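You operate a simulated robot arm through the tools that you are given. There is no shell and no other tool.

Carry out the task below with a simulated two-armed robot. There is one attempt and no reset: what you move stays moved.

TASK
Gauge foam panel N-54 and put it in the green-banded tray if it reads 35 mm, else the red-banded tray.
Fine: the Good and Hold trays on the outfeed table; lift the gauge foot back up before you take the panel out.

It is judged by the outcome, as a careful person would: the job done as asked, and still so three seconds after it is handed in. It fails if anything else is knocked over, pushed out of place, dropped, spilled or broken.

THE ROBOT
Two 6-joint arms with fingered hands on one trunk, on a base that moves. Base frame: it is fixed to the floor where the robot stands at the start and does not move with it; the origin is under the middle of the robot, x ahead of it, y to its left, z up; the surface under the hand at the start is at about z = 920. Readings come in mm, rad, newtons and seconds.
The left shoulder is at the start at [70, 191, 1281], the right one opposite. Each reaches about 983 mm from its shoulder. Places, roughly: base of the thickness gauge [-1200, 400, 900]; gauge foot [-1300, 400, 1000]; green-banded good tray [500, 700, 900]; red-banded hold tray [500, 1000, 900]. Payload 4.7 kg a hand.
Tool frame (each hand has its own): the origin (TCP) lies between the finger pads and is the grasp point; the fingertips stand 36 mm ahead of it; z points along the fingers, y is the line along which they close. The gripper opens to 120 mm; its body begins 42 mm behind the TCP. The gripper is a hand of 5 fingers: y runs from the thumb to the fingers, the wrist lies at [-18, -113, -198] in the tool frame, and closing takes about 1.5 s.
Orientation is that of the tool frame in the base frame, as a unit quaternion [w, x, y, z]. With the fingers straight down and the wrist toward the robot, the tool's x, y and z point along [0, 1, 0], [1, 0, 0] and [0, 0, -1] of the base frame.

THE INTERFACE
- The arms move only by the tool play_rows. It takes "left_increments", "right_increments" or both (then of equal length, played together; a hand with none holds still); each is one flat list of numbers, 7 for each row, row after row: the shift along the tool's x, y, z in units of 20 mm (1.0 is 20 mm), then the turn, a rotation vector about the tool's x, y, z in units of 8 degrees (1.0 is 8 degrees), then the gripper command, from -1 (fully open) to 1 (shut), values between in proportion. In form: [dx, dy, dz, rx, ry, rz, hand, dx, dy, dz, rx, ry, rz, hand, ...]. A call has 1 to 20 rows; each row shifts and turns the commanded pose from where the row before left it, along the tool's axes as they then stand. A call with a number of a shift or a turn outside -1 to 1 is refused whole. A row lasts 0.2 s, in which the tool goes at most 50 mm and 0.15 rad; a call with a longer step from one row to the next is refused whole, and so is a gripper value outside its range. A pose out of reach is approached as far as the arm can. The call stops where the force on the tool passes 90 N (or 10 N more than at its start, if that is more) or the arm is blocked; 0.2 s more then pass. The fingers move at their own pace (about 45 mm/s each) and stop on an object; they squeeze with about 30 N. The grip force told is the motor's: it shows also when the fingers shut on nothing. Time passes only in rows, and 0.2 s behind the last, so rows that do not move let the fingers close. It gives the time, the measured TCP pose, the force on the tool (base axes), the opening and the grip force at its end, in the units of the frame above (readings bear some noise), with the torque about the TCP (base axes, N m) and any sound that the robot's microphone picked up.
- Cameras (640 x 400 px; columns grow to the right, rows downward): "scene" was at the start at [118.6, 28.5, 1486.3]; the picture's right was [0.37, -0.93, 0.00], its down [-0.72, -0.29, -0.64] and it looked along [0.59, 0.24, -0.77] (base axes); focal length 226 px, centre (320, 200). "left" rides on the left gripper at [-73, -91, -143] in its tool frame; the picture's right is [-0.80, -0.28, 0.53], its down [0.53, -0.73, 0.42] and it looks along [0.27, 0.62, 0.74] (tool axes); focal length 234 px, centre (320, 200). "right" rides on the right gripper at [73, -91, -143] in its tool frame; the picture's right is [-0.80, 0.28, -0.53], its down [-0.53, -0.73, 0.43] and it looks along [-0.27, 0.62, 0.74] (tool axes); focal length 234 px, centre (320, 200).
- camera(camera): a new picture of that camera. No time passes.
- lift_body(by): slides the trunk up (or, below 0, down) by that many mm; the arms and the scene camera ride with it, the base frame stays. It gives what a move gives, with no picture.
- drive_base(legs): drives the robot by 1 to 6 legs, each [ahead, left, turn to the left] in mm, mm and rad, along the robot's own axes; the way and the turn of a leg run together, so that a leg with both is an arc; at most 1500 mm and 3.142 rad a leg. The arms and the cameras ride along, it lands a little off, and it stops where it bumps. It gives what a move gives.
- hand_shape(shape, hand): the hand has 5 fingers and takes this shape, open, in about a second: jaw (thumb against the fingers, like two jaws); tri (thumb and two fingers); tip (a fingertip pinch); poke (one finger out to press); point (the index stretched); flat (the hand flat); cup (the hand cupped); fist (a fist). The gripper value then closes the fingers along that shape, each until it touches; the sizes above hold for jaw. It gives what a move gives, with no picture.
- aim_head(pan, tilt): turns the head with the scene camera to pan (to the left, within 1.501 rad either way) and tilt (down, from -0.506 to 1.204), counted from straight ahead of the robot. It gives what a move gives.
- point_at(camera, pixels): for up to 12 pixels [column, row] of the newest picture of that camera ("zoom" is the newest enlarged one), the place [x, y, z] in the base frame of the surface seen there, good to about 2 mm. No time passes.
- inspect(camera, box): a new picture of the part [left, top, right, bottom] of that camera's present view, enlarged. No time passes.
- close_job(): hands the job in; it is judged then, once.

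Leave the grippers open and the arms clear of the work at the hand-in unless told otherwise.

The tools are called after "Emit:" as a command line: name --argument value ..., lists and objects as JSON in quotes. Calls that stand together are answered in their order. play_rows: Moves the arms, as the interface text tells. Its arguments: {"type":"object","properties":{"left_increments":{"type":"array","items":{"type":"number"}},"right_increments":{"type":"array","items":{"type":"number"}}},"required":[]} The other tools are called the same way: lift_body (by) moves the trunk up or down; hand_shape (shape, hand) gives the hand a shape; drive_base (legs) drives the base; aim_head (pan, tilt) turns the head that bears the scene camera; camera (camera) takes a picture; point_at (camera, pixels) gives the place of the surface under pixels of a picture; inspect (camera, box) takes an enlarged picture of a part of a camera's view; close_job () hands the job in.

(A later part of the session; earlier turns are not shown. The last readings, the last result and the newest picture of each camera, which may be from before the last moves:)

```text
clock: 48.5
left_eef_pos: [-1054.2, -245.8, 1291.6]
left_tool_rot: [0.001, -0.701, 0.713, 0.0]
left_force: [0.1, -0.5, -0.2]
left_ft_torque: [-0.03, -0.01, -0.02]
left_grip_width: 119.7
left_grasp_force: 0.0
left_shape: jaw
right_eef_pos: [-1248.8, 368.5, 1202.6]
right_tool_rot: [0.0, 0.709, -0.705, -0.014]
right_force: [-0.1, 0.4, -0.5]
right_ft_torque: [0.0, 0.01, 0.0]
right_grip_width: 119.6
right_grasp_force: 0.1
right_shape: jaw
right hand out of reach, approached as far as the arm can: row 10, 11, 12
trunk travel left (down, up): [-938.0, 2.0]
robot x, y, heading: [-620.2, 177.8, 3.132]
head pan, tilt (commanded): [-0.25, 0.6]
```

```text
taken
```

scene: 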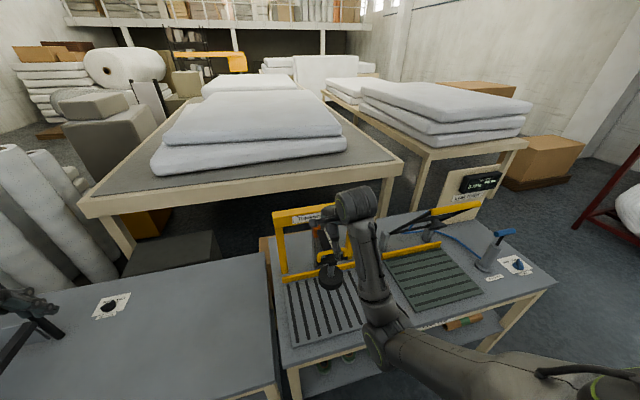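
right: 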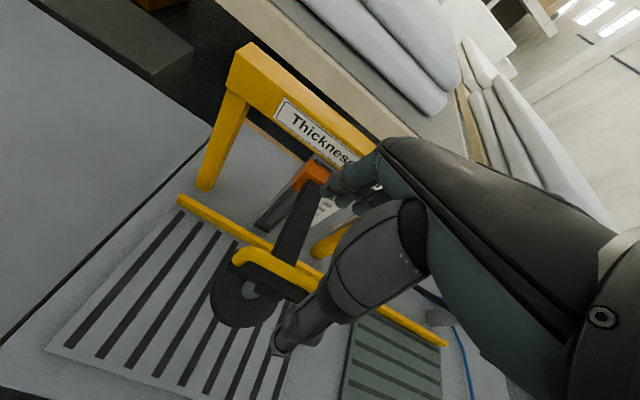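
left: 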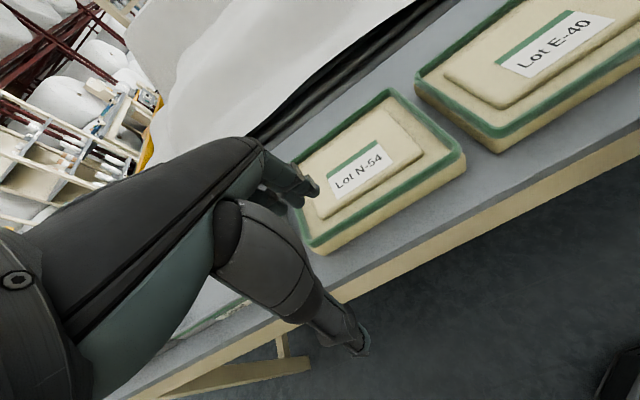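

The hand hovers near the handle (bail at right-cam (275,270)). I read the handle's exact place, and also back the base 80 mm for more comfortable reach afterwards.

Emit:
point_at --camera "right" --pixels '[[240, 253], [275, 266], [305, 280], [260, 258], [265, 285], [300, 232], [240, 310], [222, 290], [250, 300], [310, 170]]'

Emit:
drive_base --legs '[[-80, 0, 0]]'

Emit:
camera --camera "right"

```text
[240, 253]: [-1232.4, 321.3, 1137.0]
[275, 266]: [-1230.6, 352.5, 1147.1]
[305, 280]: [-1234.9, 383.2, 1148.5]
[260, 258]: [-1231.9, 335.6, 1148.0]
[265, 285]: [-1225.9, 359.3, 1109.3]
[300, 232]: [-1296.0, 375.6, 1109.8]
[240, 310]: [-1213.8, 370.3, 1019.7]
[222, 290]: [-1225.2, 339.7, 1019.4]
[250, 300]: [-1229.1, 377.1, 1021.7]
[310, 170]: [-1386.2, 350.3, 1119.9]
```

```text
clock: 49.6
left_eef_pos: [-986.0, -247.9, 1289.8]
left_tool_rot: [0.002, -0.702, 0.713, -0.003]
left_force: [-1.1, -0.6, -0.4]
left_ft_torque: [0.03, -0.08, -0.03]
left_grip_width: 120.0
left_grasp_force: 0.0
left_shape: jaw
right_eef_pos: [-1179.7, 367.7, 1198.4]
right_tool_rot: [-0.002, 0.709, -0.705, -0.012]
right_force: [-1.0, 0.2, -1.1]
right_ft_torque: [-0.03, -0.03, -0.01]
right_grip_width: 120.0
right_grasp_force: 0.1
right_shape: jaw
trunk travel left (down, up): [-938.0, 2.0]
robot x, y, heading: [-545.1, 177.7, 3.131]
head pan, tilt (commanded): [-0.25, 0.6]
```

```text
taken
```

right: 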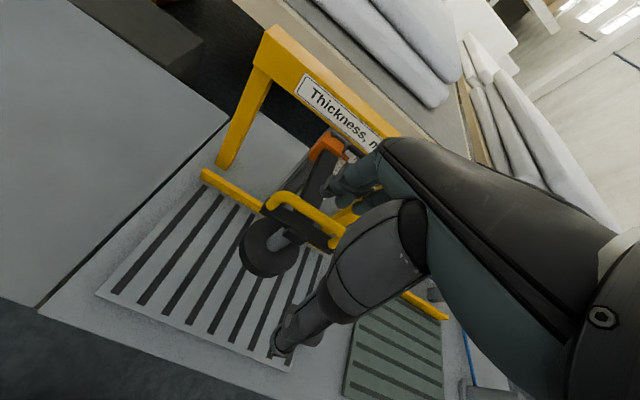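

Handle bar: x≈-1232, y 321–405, top z≈1148. I move the right hand 52 mm forward and 36 mm down so the fingertips straddle the bar, keeping above the black crossbar (z≈1110).

Emit:
play_rows --right_increments '[0, 0.87, 0, 0, 0, 0, -1, 0, 0.87, 0, 0, 0, 0, -1, 0, 0.87, 0, 0, 0, 0, -1, 0, 0, 0.9, 0, 0, 0, -1, 0, 0, 0.9, 0, 0, 0, -1]'

Emit:
camera --camera "right"

Emit:
camera --camera "scene"

```text
clock: 50.8
left_eef_pos: [-980.8, -247.0, 1290.9]
left_tool_rot: [0.001, -0.702, 0.712, -0.001]
left_force: [0.3, 0.1, 0.1]
left_ft_torque: [0.0, -0.01, 0.02]
left_grip_width: 119.8
left_grasp_force: 0.0
left_shape: jaw
right_eef_pos: [-1225.7, 365.3, 1168.3]
right_tool_rot: [0.001, 0.708, -0.706, -0.013]
right_force: [-0.8, -0.4, 0.5]
right_ft_torque: [-0.01, -0.03, -0.04]
right_grip_width: 119.9
right_grasp_force: 0.0
right_shape: jaw
trunk travel left (down, up): [-938.0, 2.0]
robot x, y, heading: [-544.4, 176.7, 3.128]
head pan, tilt (commanded): [-0.25, 0.6]
```

```text
taken
```

right: 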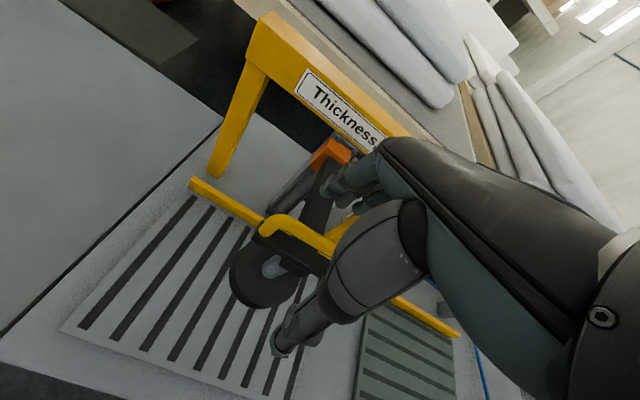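

```text
taken
```

scene: 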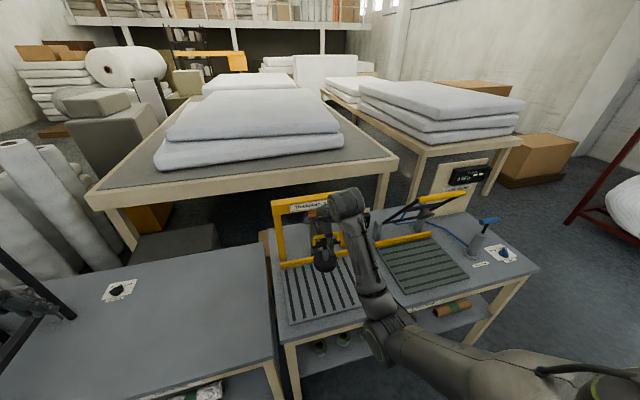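

I check the hand-handle alignment in the enlarged scene view.

Emit:
inspect --camera "scene" --box '[265, 180, 393, 280]'

Emit:
inspect --camera "right" --box '[200, 130, 420, 370]'

```text
4.00 times, centred on (329, 230) of scene
```

zoom: 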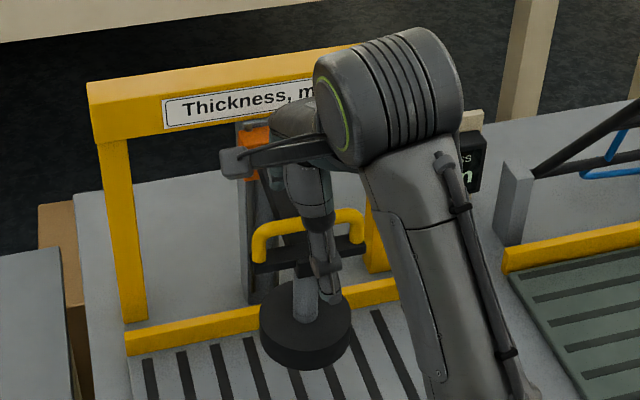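

```text
1.67 times, centred on (310, 250) of right
```

zoom: 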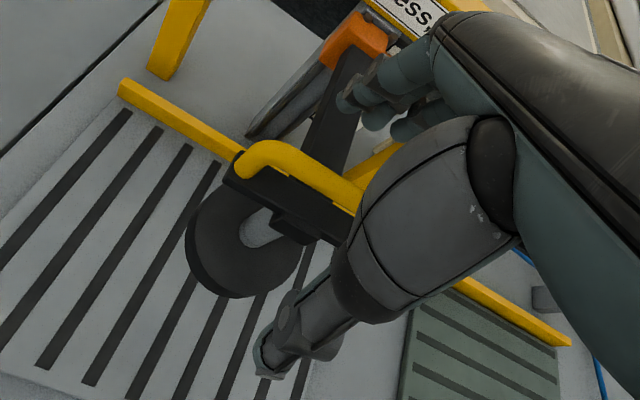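

The thumb is in front, fingers behind the bail. I go 10 mm lower, 5 mm forward, then close the fingers on the bar.

Emit:
play_rows --right_increments '[0, 0.28, 0.5, 0, 0, 0, -1, 0, 0, 0, 0, 0, 0, 0.2, 0, 0, 0, 0, 0, 0, 0.6, 0, 0, 0, 0, 0, 0, 1, 0, 0, 0, 0, 0, 0, 1, 0, 0, 0, 0, 0, 0, 1, 0, 0, 0, 0, 0, 0, 1, 0, 0, 0, 0, 0, 0, 1, 0, 0, 0, 0, 0, 0, 1, 0, 0, 0, 0, 0, 0, 1]'

Emit:
inspect --camera "right" --box '[200, 130, 420, 370]'

```text
clock: 53.0
left_eef_pos: [-980.1, -247.7, 1291.0]
left_tool_rot: [0.001, -0.701, 0.713, -0.001]
left_force: [-0.2, -0.7, -0.3]
left_ft_torque: [-0.03, 0.02, 0.04]
left_grip_width: 120.1
left_grasp_force: 0.0
left_shape: jaw
right_eef_pos: [-1231.4, 367.5, 1157.0]
right_tool_rot: [0.0, 0.709, -0.705, -0.013]
right_force: [0.8, -0.2, -8.2]
right_ft_torque: [0.18, -0.01, 0.2]
right_grip_width: 2.6
right_grasp_force: 29.7
right_shape: jaw
trunk travel left (down, up): [-938.0, 2.0]
robot x, y, heading: [-544.4, 175.5, 3.131]
head pan, tilt (commanded): [-0.25, 0.6]
```

```text
1.67 times, centred on (310, 250) of right
```

zoom: 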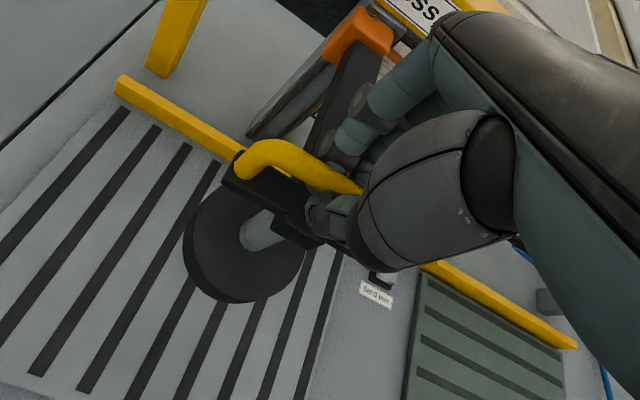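

The fingers closed around the bar (width 2.6, bar trapped in the hand). Now I lower the foot 100 mm in 10 mm rows.

Emit:
play_rows --right_increments '[0, 0, 0.5, 0, 0, 0, 1, 0, 0, 0.5, 0, 0, 0, 1, 0, 0, 0.5, 0, 0, 0, 1, 0, 0, 0.5, 0, 0, 0, 1, 0, 0, 0.5, 0, 0, 0, 1, 0, 0, 0.5, 0, 0, 0, 1, 0, 0, 0.5, 0, 0, 0, 1, 0, 0, 0.5, 0, 0, 0, 1, 0, 0, 0.5, 0, 0, 0, 1, 0, 0, 0.5, 0, 0, 0, 1]'

Emit:
inspect --camera "scene" --box '[265, 180, 393, 280]'

```text
clock: 55.2
left_eef_pos: [-977.4, -248.8, 1291.2]
left_tool_rot: [0.001, -0.702, 0.713, 0.0]
left_force: [0.5, -0.2, 0.0]
left_ft_torque: [0.02, -0.01, -0.02]
left_grip_width: 119.9
left_grasp_force: 0.1
left_shape: jaw
right_eef_pos: [-1231.5, 368.3, 1058.9]
right_tool_rot: [0.002, 0.709, -0.705, -0.013]
right_force: [8.3, -7.9, -3.1]
right_ft_torque: [0.02, -0.14, 0.23]
right_grip_width: 3.3
right_grasp_force: 30.2
right_shape: jaw
trunk travel left (down, up): [-938.0, 2.0]
robot x, y, heading: [-547.6, 177.0, 3.127]
head pan, tilt (commanded): [-0.25, 0.6]
```

```text
4.00 times, centred on (329, 230) of scene
```

zoom: 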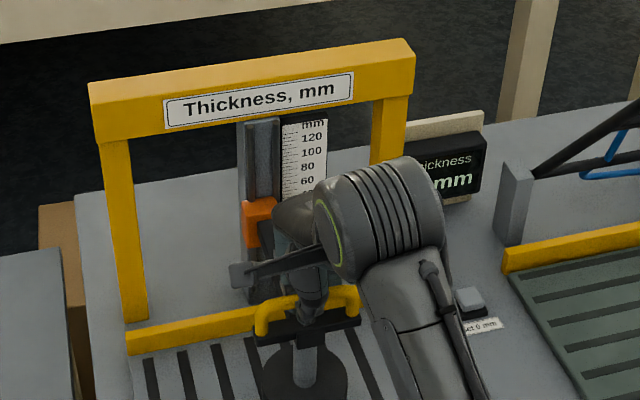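

The foot follows. About 40 mm remain to the plate; I go down 34 mm more in gentle rows.

Emit:
play_rows --right_increments '[0, 0, 0.4, 0, 0, 0, 1, 0, 0, 0.4, 0, 0, 0, 1, 0, 0, 0.4, 0, 0, 0, 1, 0, 0, 0.25, 0, 0, 0, 1, 0, 0, 0.25, 0, 0, 0, 1]'

Emit:
inspect --camera "scene" --box '[265, 180, 393, 280]'

```text
clock: 56.4
left_eef_pos: [-977.8, -250.0, 1293.0]
left_tool_rot: [0.002, -0.702, 0.713, 0.0]
left_force: [-0.3, 0.2, 0.0]
left_ft_torque: [0.02, -0.03, 0.0]
left_grip_width: 119.8
left_grasp_force: 0.2
left_shape: jaw
right_eef_pos: [-1231.9, 368.1, 1026.5]
right_tool_rot: [0.001, 0.709, -0.705, -0.014]
right_force: [13.8, -11.9, -3.8]
right_ft_torque: [-0.11, -0.18, 0.21]
right_grip_width: 3.4
right_grasp_force: 30.3
right_shape: jaw
trunk travel left (down, up): [-938.0, 2.0]
robot x, y, heading: [-547.0, 177.0, 3.133]
head pan, tilt (commanded): [-0.25, 0.6]
```

```text
4.00 times, centred on (329, 230) of scene
```

zoom: 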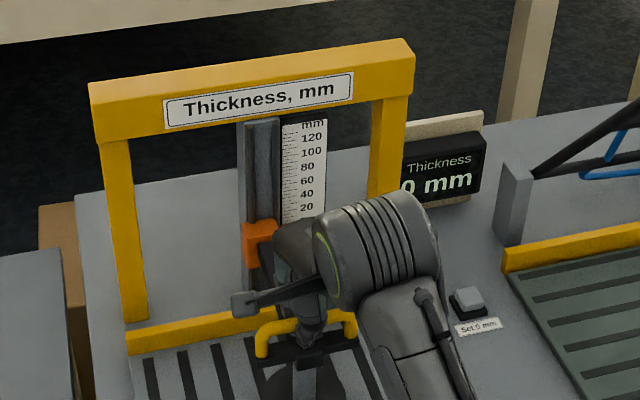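

The display now shows a number. I go down the last few mm in 2.5 mm rows until contact, then read.

Emit:
play_rows --right_increments '[0, 0, 0.125, 0, 0, 0, 1, 0, 0, 0.125, 0, 0, 0, 1, 0, 0, 0.125, 0, 0, 0, 1]'

Emit:
inspect --camera "scene" --box '[300, 200, 396, 270]'

```text
clock: 57.2
left_eef_pos: [-978.4, -248.7, 1291.9]
left_tool_rot: [0.001, -0.701, 0.713, 0.0]
left_force: [0.1, 0.1, -0.2]
left_ft_torque: [-0.04, 0.0, -0.01]
left_grip_width: 119.8
left_grasp_force: 0.2
left_shape: jaw
right_eef_pos: [-1232.1, 372.9, 1016.9]
right_tool_rot: [0.0, -0.707, 0.708, 0.014]
right_force: [7.8, -2.6, 1.6]
right_ft_torque: [-0.03, -0.06, 0.03]
right_grip_width: 3.2
right_grasp_force: 30.0
right_shape: jaw
trunk travel left (down, up): [-938.0, 2.0]
robot x, y, heading: [-549.1, 179.2, 3.133]
head pan, tilt (commanded): [-0.25, 0.6]
```

```text
5.71 times, centred on (348, 235) of scene
```

zoom: 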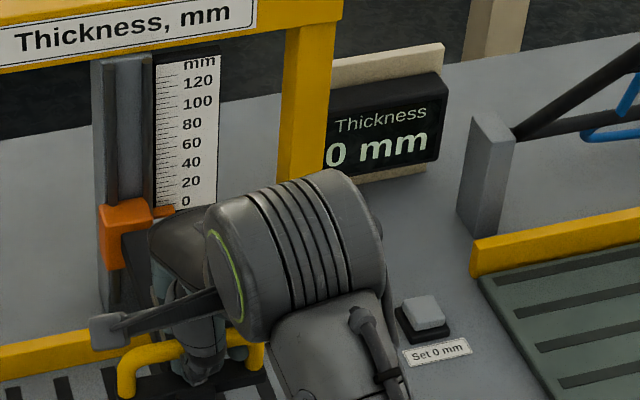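

The pointer is near 0; a digit before the "0" might be hidden by the gantry leg. I keep going gently until the foot is really seated.

Emit:
play_rows --right_increments '[0, 0, 0.125, 0, 0, 0, 1, 0, 0, 0.125, 0, 0, 0, 1]'

Emit:
camera --camera "right"

```text
clock: 57.8
left_eef_pos: [-976.7, -247.7, 1292.1]
left_tool_rot: [0.001, -0.701, 0.713, 0.0]
left_force: [0.5, 1.5, 0.0]
left_ft_torque: [-0.02, 0.02, 0.02]
left_grip_width: 120.0
left_grasp_force: 0.2
left_shape: jaw
right_eef_pos: [-1232.5, 373.6, 1014.8]
right_tool_rot: [0.003, 0.708, -0.706, -0.016]
right_force: [6.4, 2.5, 16.0]
right_ft_torque: [-0.06, 0.05, 0.02]
right_grip_width: 3.1
right_grasp_force: 29.8
right_shape: jaw
trunk travel left (down, up): [-938.0, 2.0]
robot x, y, heading: [-543.6, 176.6, 3.131]
head pan, tilt (commanded): [-0.25, 0.6]
```

```text
taken
```

right: 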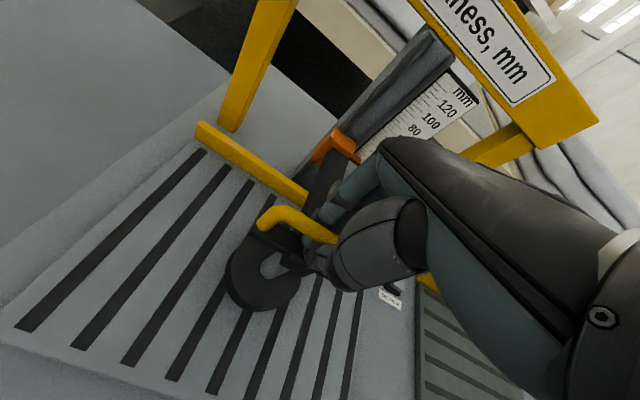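

Contact: 16 N upward, the foot is seated on the plate. I read display and scale.

Emit:
inspect --camera "scene" --box '[300, 200, 396, 260]'

Emit:
inspect --camera "right" --box '[300, 60, 500, 200]'

```text
6.67 times, centred on (348, 230) of scene
```

zoom: 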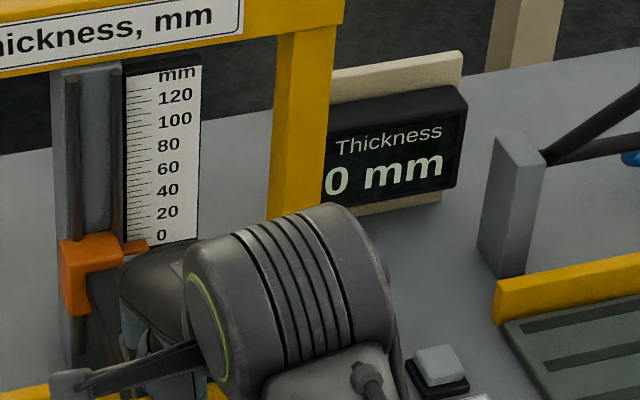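

```text
2.86 times, centred on (400, 130) of right
```

zoom: 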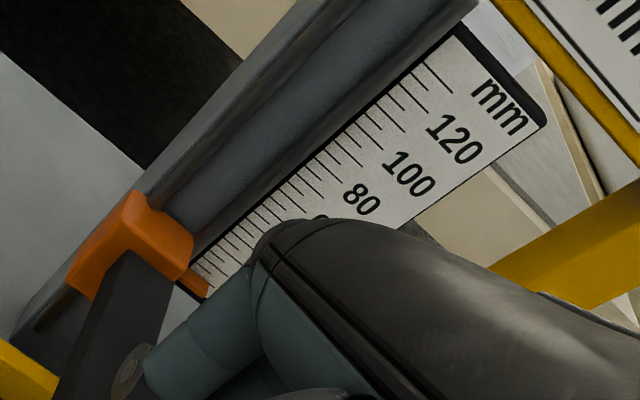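

The foot is seated and the pointer sits at the scale's zero, but the display's leading digit is hidden. The button at (-1336,604,871) must be pressed by the right hand, so I release the handle: open the fingers, then rise 120 mm.

Emit:
play_rows --right_increments '[0, 0, 0, 0, 0, 0, 0.5, 0, 0, 0, 0, 0, 0, 0, 0, 0, 0, 0, 0, 0, -0.5, 0, 0, 0, 0, 0, 0, -1, 0, 0, 0, 0, 0, 0, -1, 0, 0, 0, 0, 0, 0, -1, 0, 0, 0, 0, 0, 0, -1, 0, 0, 0, 0, 0, 0, -1, 0, 0, -0.5, 0, 0, 0, -1, 0, 0, -0.7, 0, 0, 0, -1, 0, 0, -1, 0, 0, 0, -1, 0, 0, -1, 0, 0, 0, -1, 0, 0, -1, 0, 0, 0, -1, 0, 0, -1, 0, 0, 0, -1]'

Emit:
camera --camera "scene"

Emit:
camera --camera "right"

```text
clock: 60.8
left_eef_pos: [-978.3, -247.3, 1291.4]
left_tool_rot: [0.001, -0.702, 0.713, -0.001]
left_force: [0.4, 0.4, 0.3]
left_ft_torque: [-0.02, -0.01, 0.01]
left_grip_width: 119.7
left_grasp_force: 0.1
left_shape: jaw
right_eef_pos: [-1230.7, 369.0, 1114.9]
right_tool_rot: [0.001, 0.708, -0.706, -0.014]
right_force: [1.0, 0.3, -0.3]
right_ft_torque: [0.0, 0.04, 0.01]
right_grip_width: 119.3
right_grasp_force: 0.0
right_shape: jaw
trunk travel left (down, up): [-938.0, 2.0]
robot x, y, heading: [-541.0, 179.7, 3.127]
head pan, tilt (commanded): [-0.25, 0.6]
```

```text
taken
```

scene: 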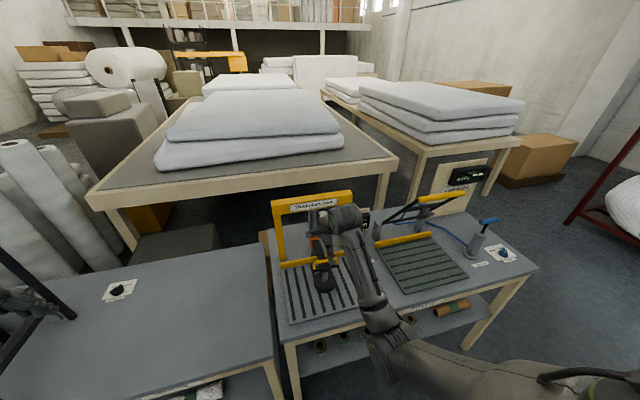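

```text
taken
```

right: 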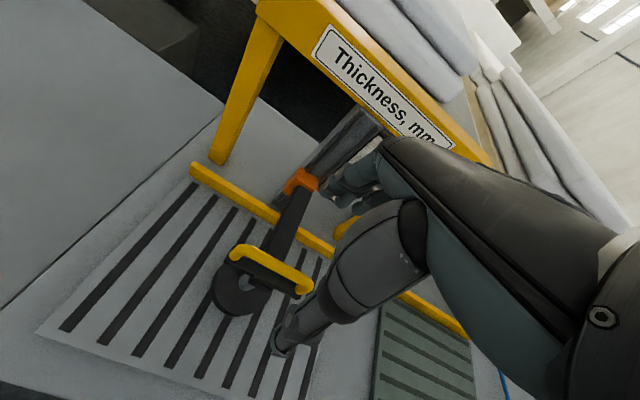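

The foot stays down on its own. Now the button: I measure it and the leak tester's frame next to it to plan a safe approach.

Emit:
inspect --camera "scene" --box '[350, 180, 510, 280]'

Emit:
point_at --camera "zoom" --pixels '[[60, 130], [155, 100], [230, 90], [330, 60], [440, 55], [115, 200], [100, 215], [110, 255], [320, 220], [190, 130], [95, 185], [530, 150]]'

```text
4.00 times, centred on (430, 230) of scene
```

zoom: 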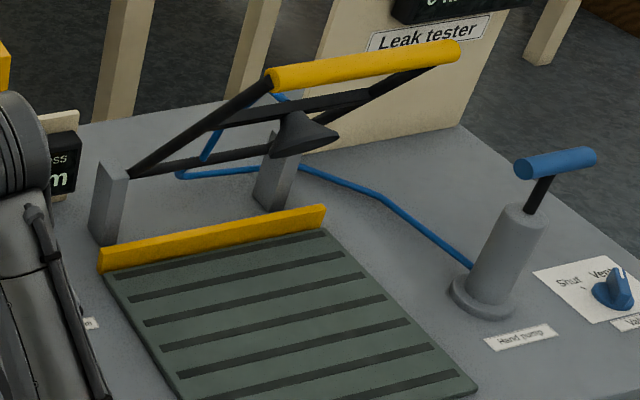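

```text
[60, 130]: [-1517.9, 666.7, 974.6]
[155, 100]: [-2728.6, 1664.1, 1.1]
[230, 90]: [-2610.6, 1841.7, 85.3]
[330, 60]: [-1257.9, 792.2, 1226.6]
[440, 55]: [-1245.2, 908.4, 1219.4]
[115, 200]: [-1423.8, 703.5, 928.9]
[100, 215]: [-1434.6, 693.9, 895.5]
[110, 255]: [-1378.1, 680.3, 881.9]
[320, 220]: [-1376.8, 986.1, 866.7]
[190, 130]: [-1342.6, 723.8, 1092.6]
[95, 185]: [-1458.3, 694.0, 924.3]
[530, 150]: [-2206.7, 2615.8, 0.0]
```

I check where the right elbow sits so it won't touch the leak tester (its handle is at x≈-1250, y 720–920, z≈1225).

Emit:
point_at --camera "scene" --pixels '[[385, 345], [410, 360], [375, 310], [365, 250], [450, 360], [520, 370], [345, 215]]'

Emit:
hand_shape --hand "right" --shape "poke"

Emit:
camera --camera "right"

```text
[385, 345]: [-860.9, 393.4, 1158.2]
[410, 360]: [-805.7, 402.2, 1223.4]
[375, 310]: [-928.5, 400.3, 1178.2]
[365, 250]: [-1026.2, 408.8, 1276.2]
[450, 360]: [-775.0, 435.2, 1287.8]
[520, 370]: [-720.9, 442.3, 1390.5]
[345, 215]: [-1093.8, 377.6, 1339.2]
```

```text
clock: 61.7
left_eef_pos: [-980.2, -246.7, 1292.6]
left_tool_rot: [0.001, -0.702, 0.712, -0.002]
left_force: [-0.3, -0.5, 0.7]
left_ft_torque: [-0.03, 0.0, -0.02]
left_grip_width: 119.9
left_grasp_force: 0.0
left_shape: jaw
right_eef_pos: [-1231.4, 370.6, 1114.7]
right_tool_rot: [0.002, 0.709, -0.705, -0.013]
right_force: [-0.7, 0.2, 0.0]
right_ft_torque: [-0.02, 0.04, 0.01]
right_grip_width: 0.0
right_grasp_force: 0.1
right_shape: poke
trunk travel left (down, up): [-938.0, 2.0]
robot x, y, heading: [-543.8, 178.7, 3.125]
head pan, tilt (commanded): [-0.25, 0.6]
```

```text
taken
```

right: 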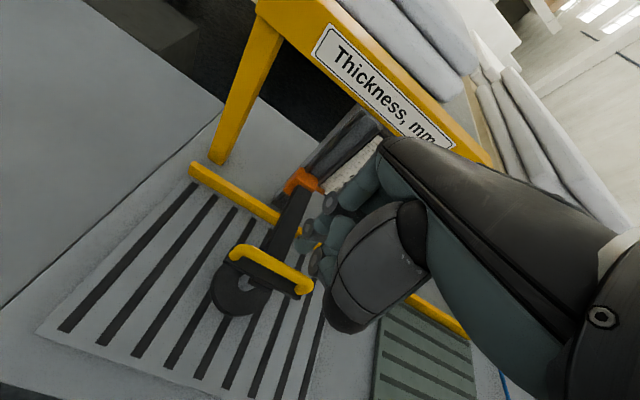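

I zoom in to see where the poking finger is.

Emit:
inspect --camera "right" --box '[270, 140, 430, 340]'

Emit:
inspect --camera "scene" --box '[280, 190, 400, 290]'

```text
2.00 times, centred on (350, 240) of right
```

zoom: 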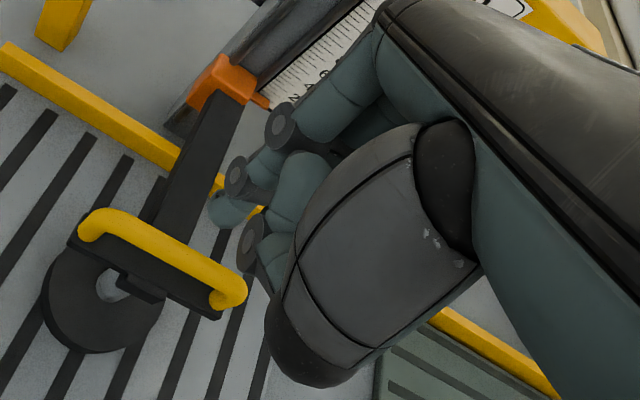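

```text
4.00 times, centred on (340, 240) of scene
```

zoom: 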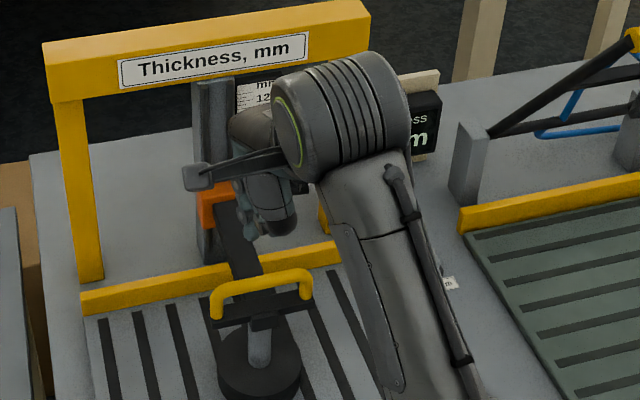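

I measure the finger tips' places to know which one leads.

Emit:
point_at --camera "right" --pixels '[[300, 245], [303, 248], [314, 260], [308, 228], [330, 204], [325, 230], [335, 320], [345, 300]]'

```text
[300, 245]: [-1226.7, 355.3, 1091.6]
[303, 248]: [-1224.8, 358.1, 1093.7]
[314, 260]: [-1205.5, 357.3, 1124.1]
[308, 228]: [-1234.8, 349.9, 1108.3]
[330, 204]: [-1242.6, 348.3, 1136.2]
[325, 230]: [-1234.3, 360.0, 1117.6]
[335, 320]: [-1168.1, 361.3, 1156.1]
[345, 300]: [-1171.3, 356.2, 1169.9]
```

In "poke" the index tip leads, about 30 mm below and slightly left of the TCP. I move the base 60 mm ahead and 120 mm right so the button is well in reach.

Emit:
drive_base --legs '[[60, -120, 0]]'

Emit:
camera --camera "right"

Emit:
camera --camera "scene"

```text
clock: 63.0
left_eef_pos: [-1037.1, -126.8, 1291.3]
left_tool_rot: [0.001, -0.7, 0.714, 0.0]
left_force: [0.4, -0.9, 0.7]
left_ft_torque: [0.04, 0.01, 0.03]
left_grip_width: 119.7
left_grasp_force: 0.1
left_shape: jaw
right_eef_pos: [-1288.8, 491.4, 1115.1]
right_tool_rot: [-0.001, -0.707, 0.707, 0.014]
right_force: [-0.2, 0.8, -0.6]
right_ft_torque: [0.04, -0.03, 0.0]
right_grip_width: 0.0
right_grasp_force: 0.0
right_shape: poke
trunk travel left (down, up): [-938.0, 2.0]
robot x, y, heading: [-604.2, 298.2, 3.129]
head pan, tilt (commanded): [-0.25, 0.6]
```

```text
taken
```

right: 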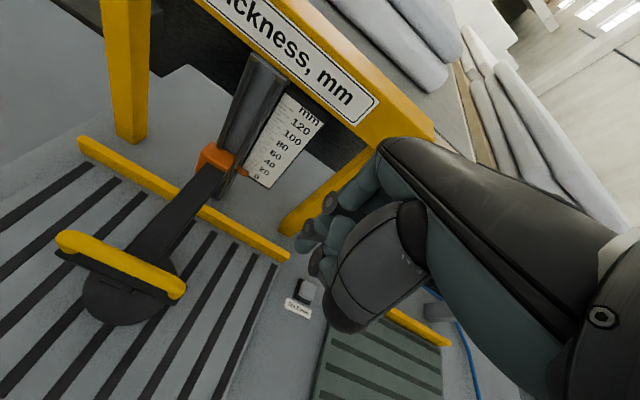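

```text
taken
```

scene: 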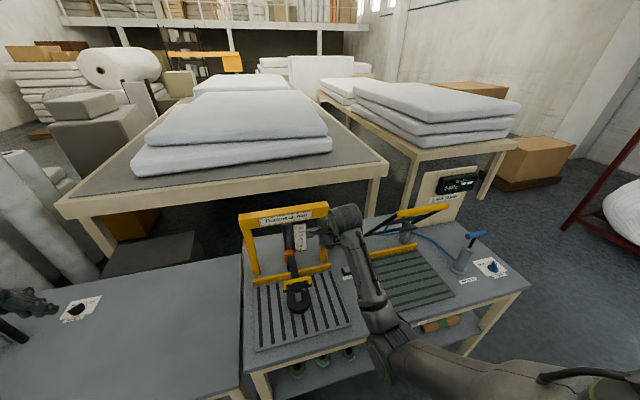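

The button shows in the right camera at about (303,289), label beside it at (297,309). I measure it.

Emit:
inspect --camera "right" --box '[260, 250, 340, 330]'

Emit:
point_at --camera "right" --pixels '[[300, 289], [303, 284], [298, 292], [305, 295], [297, 309], [290, 252]]'

```text
5.00 times, centred on (300, 290) of right
```

zoom: 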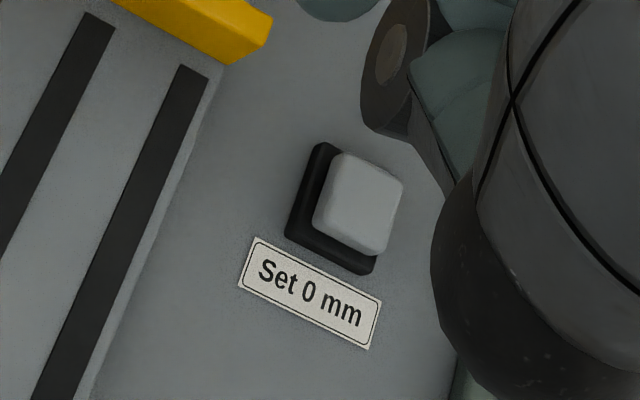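

```text
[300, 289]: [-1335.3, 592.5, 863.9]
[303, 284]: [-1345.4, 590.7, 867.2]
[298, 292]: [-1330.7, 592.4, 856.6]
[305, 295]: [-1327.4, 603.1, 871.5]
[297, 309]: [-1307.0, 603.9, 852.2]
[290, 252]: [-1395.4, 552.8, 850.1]
```

Emit:
point_at --camera "zoom" --pixels '[[360, 205], [345, 165], [395, 185], [380, 245], [325, 220], [340, 250]]'

```text
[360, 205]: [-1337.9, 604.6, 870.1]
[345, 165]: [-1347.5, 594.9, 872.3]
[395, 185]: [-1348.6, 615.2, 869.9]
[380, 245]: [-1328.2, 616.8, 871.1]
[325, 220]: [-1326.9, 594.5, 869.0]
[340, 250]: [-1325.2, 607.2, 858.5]
```

Button cap centre is at about (-1338, 605, 871). I move the right hand right and then forward/down to hover about 55 mm above it.

Emit:
play_rows --right_increments '[-0.886, 0, 0.3, 0, 0, 0, -1, -0.886, 0, 0.3, 0, 0, 0, -1, -0.886, 0, 0.3, 0, 0, 0, -1, -0.886, 0, 0.3, 0, 0, 0, -1, -0.886, 0, 0.3, 0, 0, 0, -1, -0.886, 0, 0.3, 0, 0, 0, -1, -0.886, 0, 0.3, 0, 0, 0, -1, 0, 0.44, 0.94, 0, 0, 0, -1, 0, 0.44, 0.94, 0, 0, 0, -1, 0, 0.44, 0.94, 0, 0, 0, -1, 0, 0.44, 0.94, 0, 0, 0, -1, 0, 0.44, 0.94, 0, 0, 0, -1, 0, 0.44, 0.94, 0, 0, 0, -1]'

Emit:
camera --camera "right"

Emit:
inspect --camera "scene" --box '[290, 190, 450, 310]'

```text
clock: 65.8
left_eef_pos: [-1038.6, -125.7, 1292.3]
left_tool_rot: [0.001, -0.701, 0.713, -0.001]
left_force: [0.0, -0.3, 0.2]
left_ft_torque: [0.0, -0.03, 0.02]
left_grip_width: 119.7
left_grasp_force: 0.0
left_shape: jaw
right_eef_pos: [-1346.2, 621.4, 962.8]
right_tool_rot: [0.002, 0.707, -0.707, -0.014]
right_force: [-0.3, 0.5, 0.7]
right_ft_torque: [0.02, -0.03, 0.0]
right_grip_width: 0.0
right_grasp_force: 0.0
right_shape: poke
trunk travel left (down, up): [-938.0, 2.0]
robot x, y, heading: [-605.4, 298.1, 3.129]
head pan, tilt (commanded): [-0.25, 0.6]
```

```text
taken
```

right: 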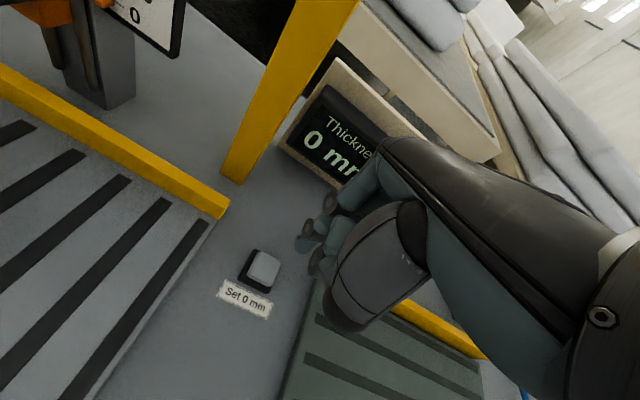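

```text
3.33 times, centred on (370, 250) of scene
```

zoom: 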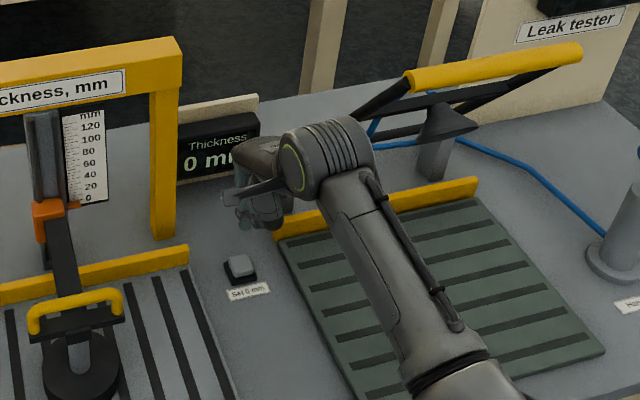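

The display seems to show plain "0 mm" with the foot on the bare plate. I zoom in to be sure.

Emit:
inspect --camera "scene" --box '[322, 210, 370, 240]'

Emit:
inspect --camera "right" --box '[270, 70, 400, 200]'

```text
13.33 times, centred on (346, 225) of scene
```

zoom: 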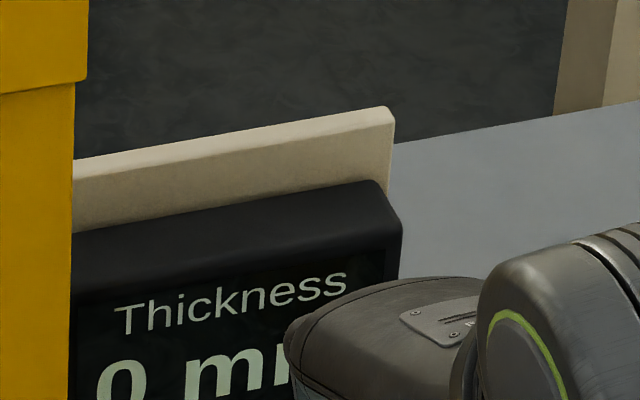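

```text
3.08 times, centred on (335, 135) of right
```

zoom: 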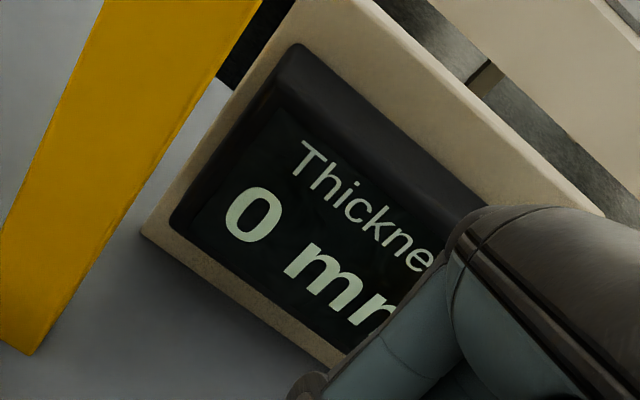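

It reads a plain "0 mm" with the foot on the bare plate, so the gauge's zero is right and no button press is needed. I retreat the hand up the same path, and restore the jaw shape.

Emit:
play_rows --right_increments '[0, -0.44, -0.94, 0, 0, 0, -1, 0, -0.44, -0.94, 0, 0, 0, -1, 0, -0.44, -0.94, 0, 0, 0, -1, 0, -0.44, -0.94, 0, 0, 0, -1, 0, -0.44, -0.94, 0, 0, 0, -1, 0, -0.44, -0.94, 0, 0, 0, -1, 0.886, -0.2, -0.3, 0, 0, 0, -1, 0.886, -0.2, -0.3, 0, 0, 0, -1, 0.886, -0.2, -0.3, 0, 0, 0, -1, 0.886, -0.2, -0.3, 0, 0, 0, -1, 0.886, -0.2, -0.3, 0, 0, 0, -1, 0.886, -0.2, -0.3, 0, 0, 0, -1, 0.886, -0.2, -0.3, 0, 0, 0, -1]'

Emit:
hand_shape --hand "right" --shape "jaw"

Emit:
camera --camera "right"

```text
clock: 68.6
left_eef_pos: [-1037.0, -126.4, 1291.0]
left_tool_rot: [0.001, -0.701, 0.713, 0.0]
left_force: [-0.6, -0.5, -0.6]
left_ft_torque: [0.0, -0.03, -0.03]
left_grip_width: 119.9
left_grasp_force: 0.0
left_shape: jaw
right_eef_pos: [-1261.3, 491.5, 1114.9]
right_tool_rot: [0.001, 0.708, -0.706, -0.013]
right_force: [0.1, 0.0, 1.1]
right_ft_torque: [-0.02, 0.0, 0.0]
right_grip_width: 0.2
right_grasp_force: 0.0
right_shape: poke
trunk travel left (down, up): [-938.0, 2.0]
robot x, y, heading: [-603.7, 300.1, 3.128]
head pan, tilt (commanded): [-0.25, 0.6]
```

```text
clock: 69.5
left_eef_pos: [-1038.1, -125.3, 1291.5]
left_tool_rot: [0.001, -0.701, 0.713, 0.0]
left_force: [-0.2, 0.0, 0.9]
left_ft_torque: [-0.03, 0.02, 0.0]
left_grip_width: 120.1
left_grasp_force: 0.0
left_shape: jaw
right_eef_pos: [-1261.3, 492.3, 1113.2]
right_tool_rot: [0.001, 0.708, -0.706, -0.013]
right_force: [0.0, -0.6, -0.5]
right_ft_torque: [-0.02, -0.02, -0.04]
right_grip_width: 119.6
right_grasp_force: 0.0
right_shape: jaw
trunk travel left (down, up): [-938.0, 2.0]
robot x, y, heading: [-600.9, 295.1, 3.132]
head pan, tilt (commanded): [-0.25, 0.6]
```

```text
taken
```

right: 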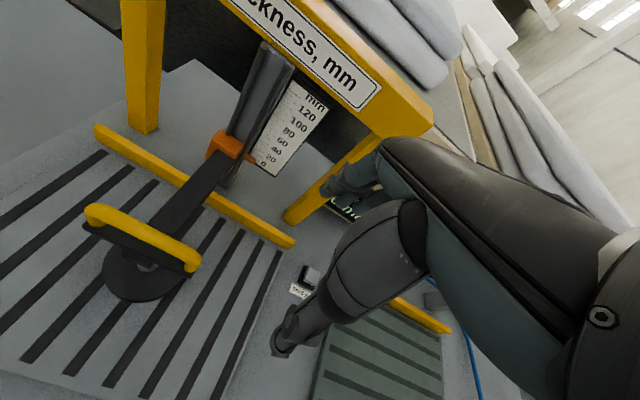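

I measure the lowered handle's place.

Emit:
point_at --camera "right" --pixels '[[100, 212], [145, 233], [185, 256], [125, 222], [140, 260], [110, 270], [115, 290], [190, 190], [230, 143], [150, 215]]'

```text
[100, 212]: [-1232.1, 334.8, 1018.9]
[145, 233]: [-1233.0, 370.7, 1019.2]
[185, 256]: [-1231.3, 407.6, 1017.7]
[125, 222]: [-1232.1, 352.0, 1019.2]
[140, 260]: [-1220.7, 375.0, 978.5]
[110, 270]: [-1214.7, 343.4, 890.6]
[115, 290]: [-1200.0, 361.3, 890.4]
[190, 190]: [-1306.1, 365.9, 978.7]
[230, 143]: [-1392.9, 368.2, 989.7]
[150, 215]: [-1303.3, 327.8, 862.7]
```

Bar top is now at z≈1019 (y 335–408, x≈-1232), foot seated. I bring the right hand over it and down to straddle the bar.

Emit:
play_rows --right_increments '[0.893, -0.207, 0.27, 0, 0, 0, -1, 0.893, -0.207, 0.27, 0, 0, 0, -1, 0.893, -0.207, 0.27, 0, 0, 0, -1, 0.893, -0.207, 0.27, 0, 0, 0, -1, 0.893, -0.207, 0.27, 0, 0, 0, -1, 0.893, -0.207, 0.27, 0, 0, 0, -1, 0.893, -0.207, 0.27, 0, 0, 0, -1]'

Emit:
camera --camera "right"

```text
clock: 71.0
left_eef_pos: [-1037.5, -123.8, 1291.6]
left_tool_rot: [0.002, -0.701, 0.713, 0.0]
left_force: [-0.4, 0.0, 0.2]
left_ft_torque: [0.02, -0.01, 0.0]
left_grip_width: 119.7
left_grasp_force: 0.0
left_shape: jaw
right_eef_pos: [-1265.4, 472.6, 1087.6]
right_tool_rot: [0.034, -0.686, 0.721, 0.088]
right_force: [0.4, -1.1, 0.3]
right_ft_torque: [0.0, 0.05, 0.0]
right_grip_width: 119.7
right_grasp_force: 0.1
right_shape: jaw
trunk travel left (down, up): [-938.0, 2.0]
robot x, y, heading: [-605.5, 302.0, 3.126]
head pan, tilt (commanded): [-0.25, 0.6]
stopped in row 7 (right hand): the arm was blocked; the commanded pose is now the measured one
```

```text
taken
```

right: 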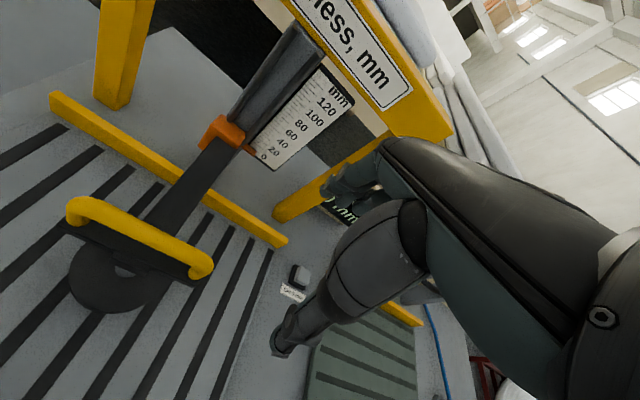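

The arm was blocked without force at the hand. I look at the scene to see what limits it.

Emit:
camera --camera "scene"

Emit:
inspect --camera "scene" --box '[240, 180, 480, 400]'

```text
taken
```

scene: 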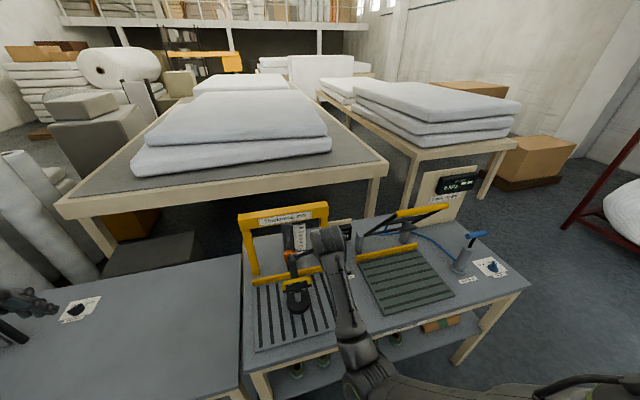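

```text
1.82 times, centred on (360, 290) of scene
```

zoom: 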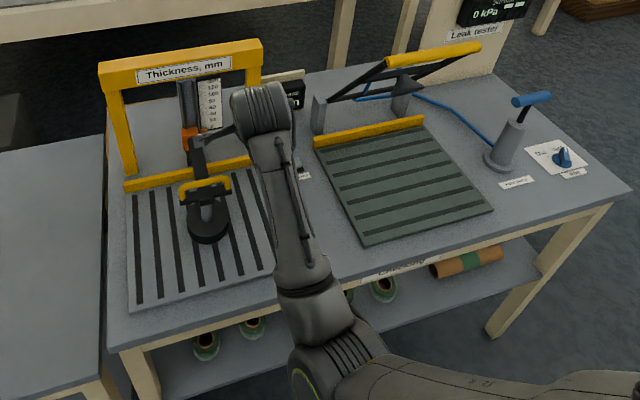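

I measure where the elbow and forearm are relative to the table edge.

Emit:
point_at --camera "zoom" --pixels '[[310, 290], [330, 330], [300, 380], [290, 230], [270, 150], [360, 350], [450, 380], [255, 110]]'

```text
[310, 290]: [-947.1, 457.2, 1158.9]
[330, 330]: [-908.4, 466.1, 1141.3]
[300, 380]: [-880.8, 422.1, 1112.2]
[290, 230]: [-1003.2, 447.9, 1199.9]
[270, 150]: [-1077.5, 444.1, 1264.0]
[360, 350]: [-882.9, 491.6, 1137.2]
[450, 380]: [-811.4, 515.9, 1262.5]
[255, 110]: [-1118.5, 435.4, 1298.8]
```

The elbow is in free air, so it's an arm-posture limit when the hand moves inward of the shoulder. I drive the base back to the earlier stance (60 mm back, 120 mm left), where this reach worked.

Emit:
drive_base --legs '[[-60, 120, 0]]'

Emit:
camera --camera "right"

```text
clock: 72.3
left_eef_pos: [-980.9, -242.8, 1292.5]
left_tool_rot: [0.0, -0.701, 0.713, -0.002]
left_force: [-0.4, 0.3, -0.2]
left_ft_torque: [-0.02, -0.05, 0.01]
left_grip_width: 119.8
left_grasp_force: 0.1
left_shape: jaw
right_eef_pos: [-1209.2, 353.0, 1086.2]
right_tool_rot: [0.034, -0.687, 0.721, 0.087]
right_force: [0.0, 0.4, 0.2]
right_ft_torque: [0.0, 0.04, -0.01]
right_grip_width: 119.9
right_grasp_force: 0.1
right_shape: jaw
trunk travel left (down, up): [-938.0, 2.0]
robot x, y, heading: [-545.0, 176.3, 3.125]
head pan, tilt (commanded): [-0.25, 0.6]
```

```text
taken
```

right: 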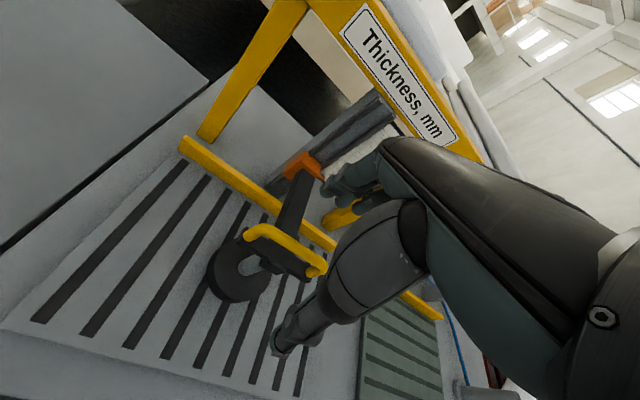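

Same stance as before. I straighten the hand (2 rows of small turns), then centre it over the bar.

Emit:
play_rows --right_increments '[0, 0, 0, 0.27, 0.61, -0.17, -1, 0, 0, 0, 0.27, 0.61, -0.17, -1, -0.35, 0.58, 0, 0, 0, 0, -1, -0.35, 0.58, 0, 0, 0, 0, -1]'

Emit:
camera --camera "right"

```text
clock: 73.3
left_eef_pos: [-982.8, -244.0, 1291.5]
left_tool_rot: [0.001, -0.701, 0.713, -0.001]
left_force: [0.4, -0.6, 1.1]
left_ft_torque: [0.0, 0.01, 0.01]
left_grip_width: 120.1
left_grasp_force: 0.1
left_shape: jaw
right_eef_pos: [-1234.7, 365.8, 1088.9]
right_tool_rot: [0.001, -0.707, 0.708, 0.0]
right_force: [-0.1, -0.1, 0.1]
right_ft_torque: [0.01, -0.01, 0.0]
right_grip_width: 120.1
right_grasp_force: 0.2
right_shape: jaw
trunk travel left (down, up): [-938.0, 2.0]
robot x, y, heading: [-549.1, 178.8, 3.124]
head pan, tilt (commanded): [-0.25, 0.6]
```

```text
taken
```

right: 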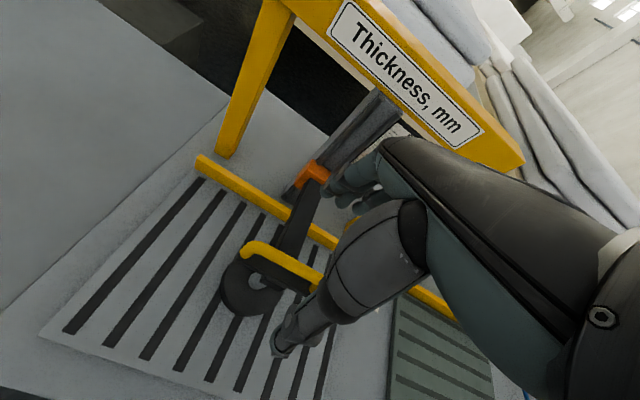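

Hand is straight at (-1235,366,1089). I descend 61 mm and close on the bar.

Emit:
play_rows --right_increments '[0, 0, 0.76, 0, 0, 0, -1, 0, 0, 0.76, 0, 0, 0, -1, 0, 0, 0.76, 0, 0, 0, -1, 0, 0, 0.76, 0, 0, 0, -1, 0, 0, 0, 0, 0, 0, 0.2, 0, 0, 0, 0, 0, 0, 0.6, 0, 0, 0, 0, 0, 0, 1, 0, 0, 0, 0, 0, 0, 1, 0, 0, 0, 0, 0, 0, 1, 0, 0, 0, 0, 0, 0, 1, 0, 0, 0, 0, 0, 0, 1, 0, 0, 0, 0, 0, 0, 1, 0, 0, 0, 0, 0, 0, 1]'

Emit:
inspect --camera "right" --box '[200, 130, 420, 370]'

```text
clock: 76.1
left_eef_pos: [-981.9, -244.3, 1292.7]
left_tool_rot: [0.001, -0.701, 0.714, -0.001]
left_force: [0.0, 0.6, 0.3]
left_ft_torque: [0.03, 0.01, 0.0]
left_grip_width: 120.0
left_grasp_force: 0.0
left_shape: jaw
right_eef_pos: [-1232.9, 366.3, 1026.6]
right_tool_rot: [0.002, -0.706, 0.708, 0.0]
right_force: [0.0, -0.2, -3.8]
right_ft_torque: [0.14, 0.02, 0.23]
right_grip_width: 1.3
right_grasp_force: 29.8
right_shape: jaw
trunk travel left (down, up): [-938.0, 2.0]
robot x, y, heading: [-543.6, 180.5, 3.128]
head pan, tilt (commanded): [-0.25, 0.6]
```

```text
1.67 times, centred on (310, 250) of right
```

zoom: 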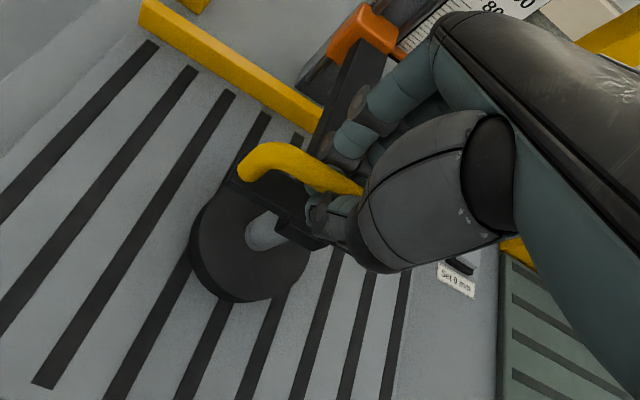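

Fingers have closed under the bar again. I lift the foot 130 mm in 10 mm rows.

Emit:
play_rows --right_increments '[0, 0, -0.5, 0, 0, 0, 1, 0, 0, -0.5, 0, 0, 0, 1, 0, 0, -0.5, 0, 0, 0, 1, 0, 0, -0.5, 0, 0, 0, 1, 0, 0, -0.5, 0, 0, 0, 1, 0, 0, -0.5, 0, 0, 0, 1, 0, 0, -0.5, 0, 0, 0, 1, 0, 0, -0.5, 0, 0, 0, 1, 0, 0, -0.5, 0, 0, 0, 1, 0, 0, -0.5, 0, 0, 0, 1, 0, 0, -0.5, 0, 0, 0, 1, 0, 0, -0.5, 0, 0, 0, 1, 0, 0, -0.5, 0, 0, 0, 1]'

Emit:
camera --camera "right"

Emit:
inspect --camera "scene" --box '[260, 180, 400, 290]'

```text
clock: 78.9
left_eef_pos: [-982.4, -244.4, 1290.6]
left_tool_rot: [0.001, -0.701, 0.713, -0.001]
left_force: [0.6, 0.3, 0.9]
left_ft_torque: [-0.01, -0.02, -0.01]
left_grip_width: 119.9
left_grasp_force: 0.2
left_shape: jaw
right_eef_pos: [-1232.9, 365.7, 1154.9]
right_tool_rot: [0.003, -0.707, 0.708, -0.001]
right_force: [6.0, -0.2, -6.5]
right_ft_torque: [0.08, -0.11, 0.17]
right_grip_width: 1.9
right_grasp_force: 29.9
right_shape: jaw
trunk travel left (down, up): [-938.0, 2.0]
robot x, y, heading: [-546.3, 175.9, 3.127]
head pan, tilt (commanded): [-0.25, 0.6]
```

```text
taken
```

right: 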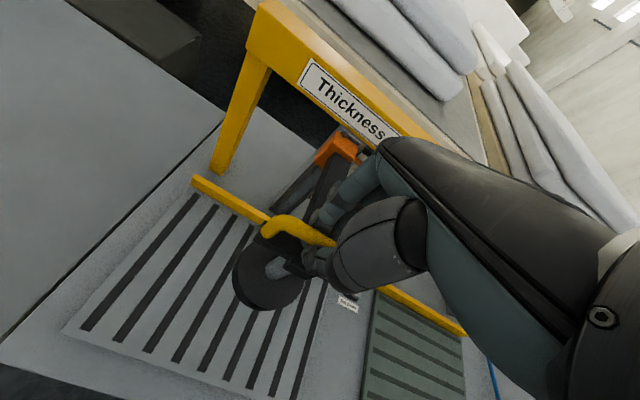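

```text
3.64 times, centred on (330, 235) of scene
```

zoom: 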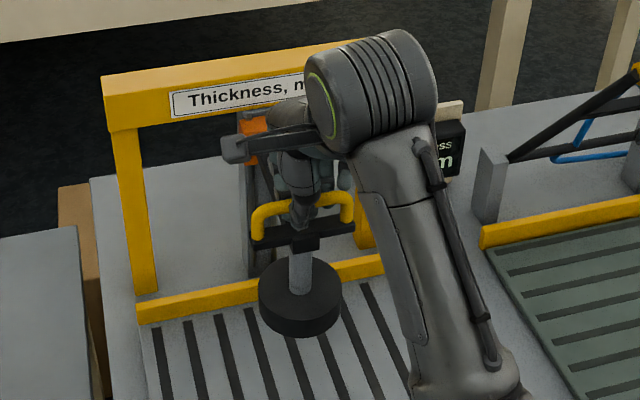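

I check how high the bar and foot now are (bail at right-cam (285,222), foot (255,290)).

Emit:
point_at --camera "right" --pixels '[[285, 222], [300, 228], [252, 290], [245, 280], [335, 150]]'

```text
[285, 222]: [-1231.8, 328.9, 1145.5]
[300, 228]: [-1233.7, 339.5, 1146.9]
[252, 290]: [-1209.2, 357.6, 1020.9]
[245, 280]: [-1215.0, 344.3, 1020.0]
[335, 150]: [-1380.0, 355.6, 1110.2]
```

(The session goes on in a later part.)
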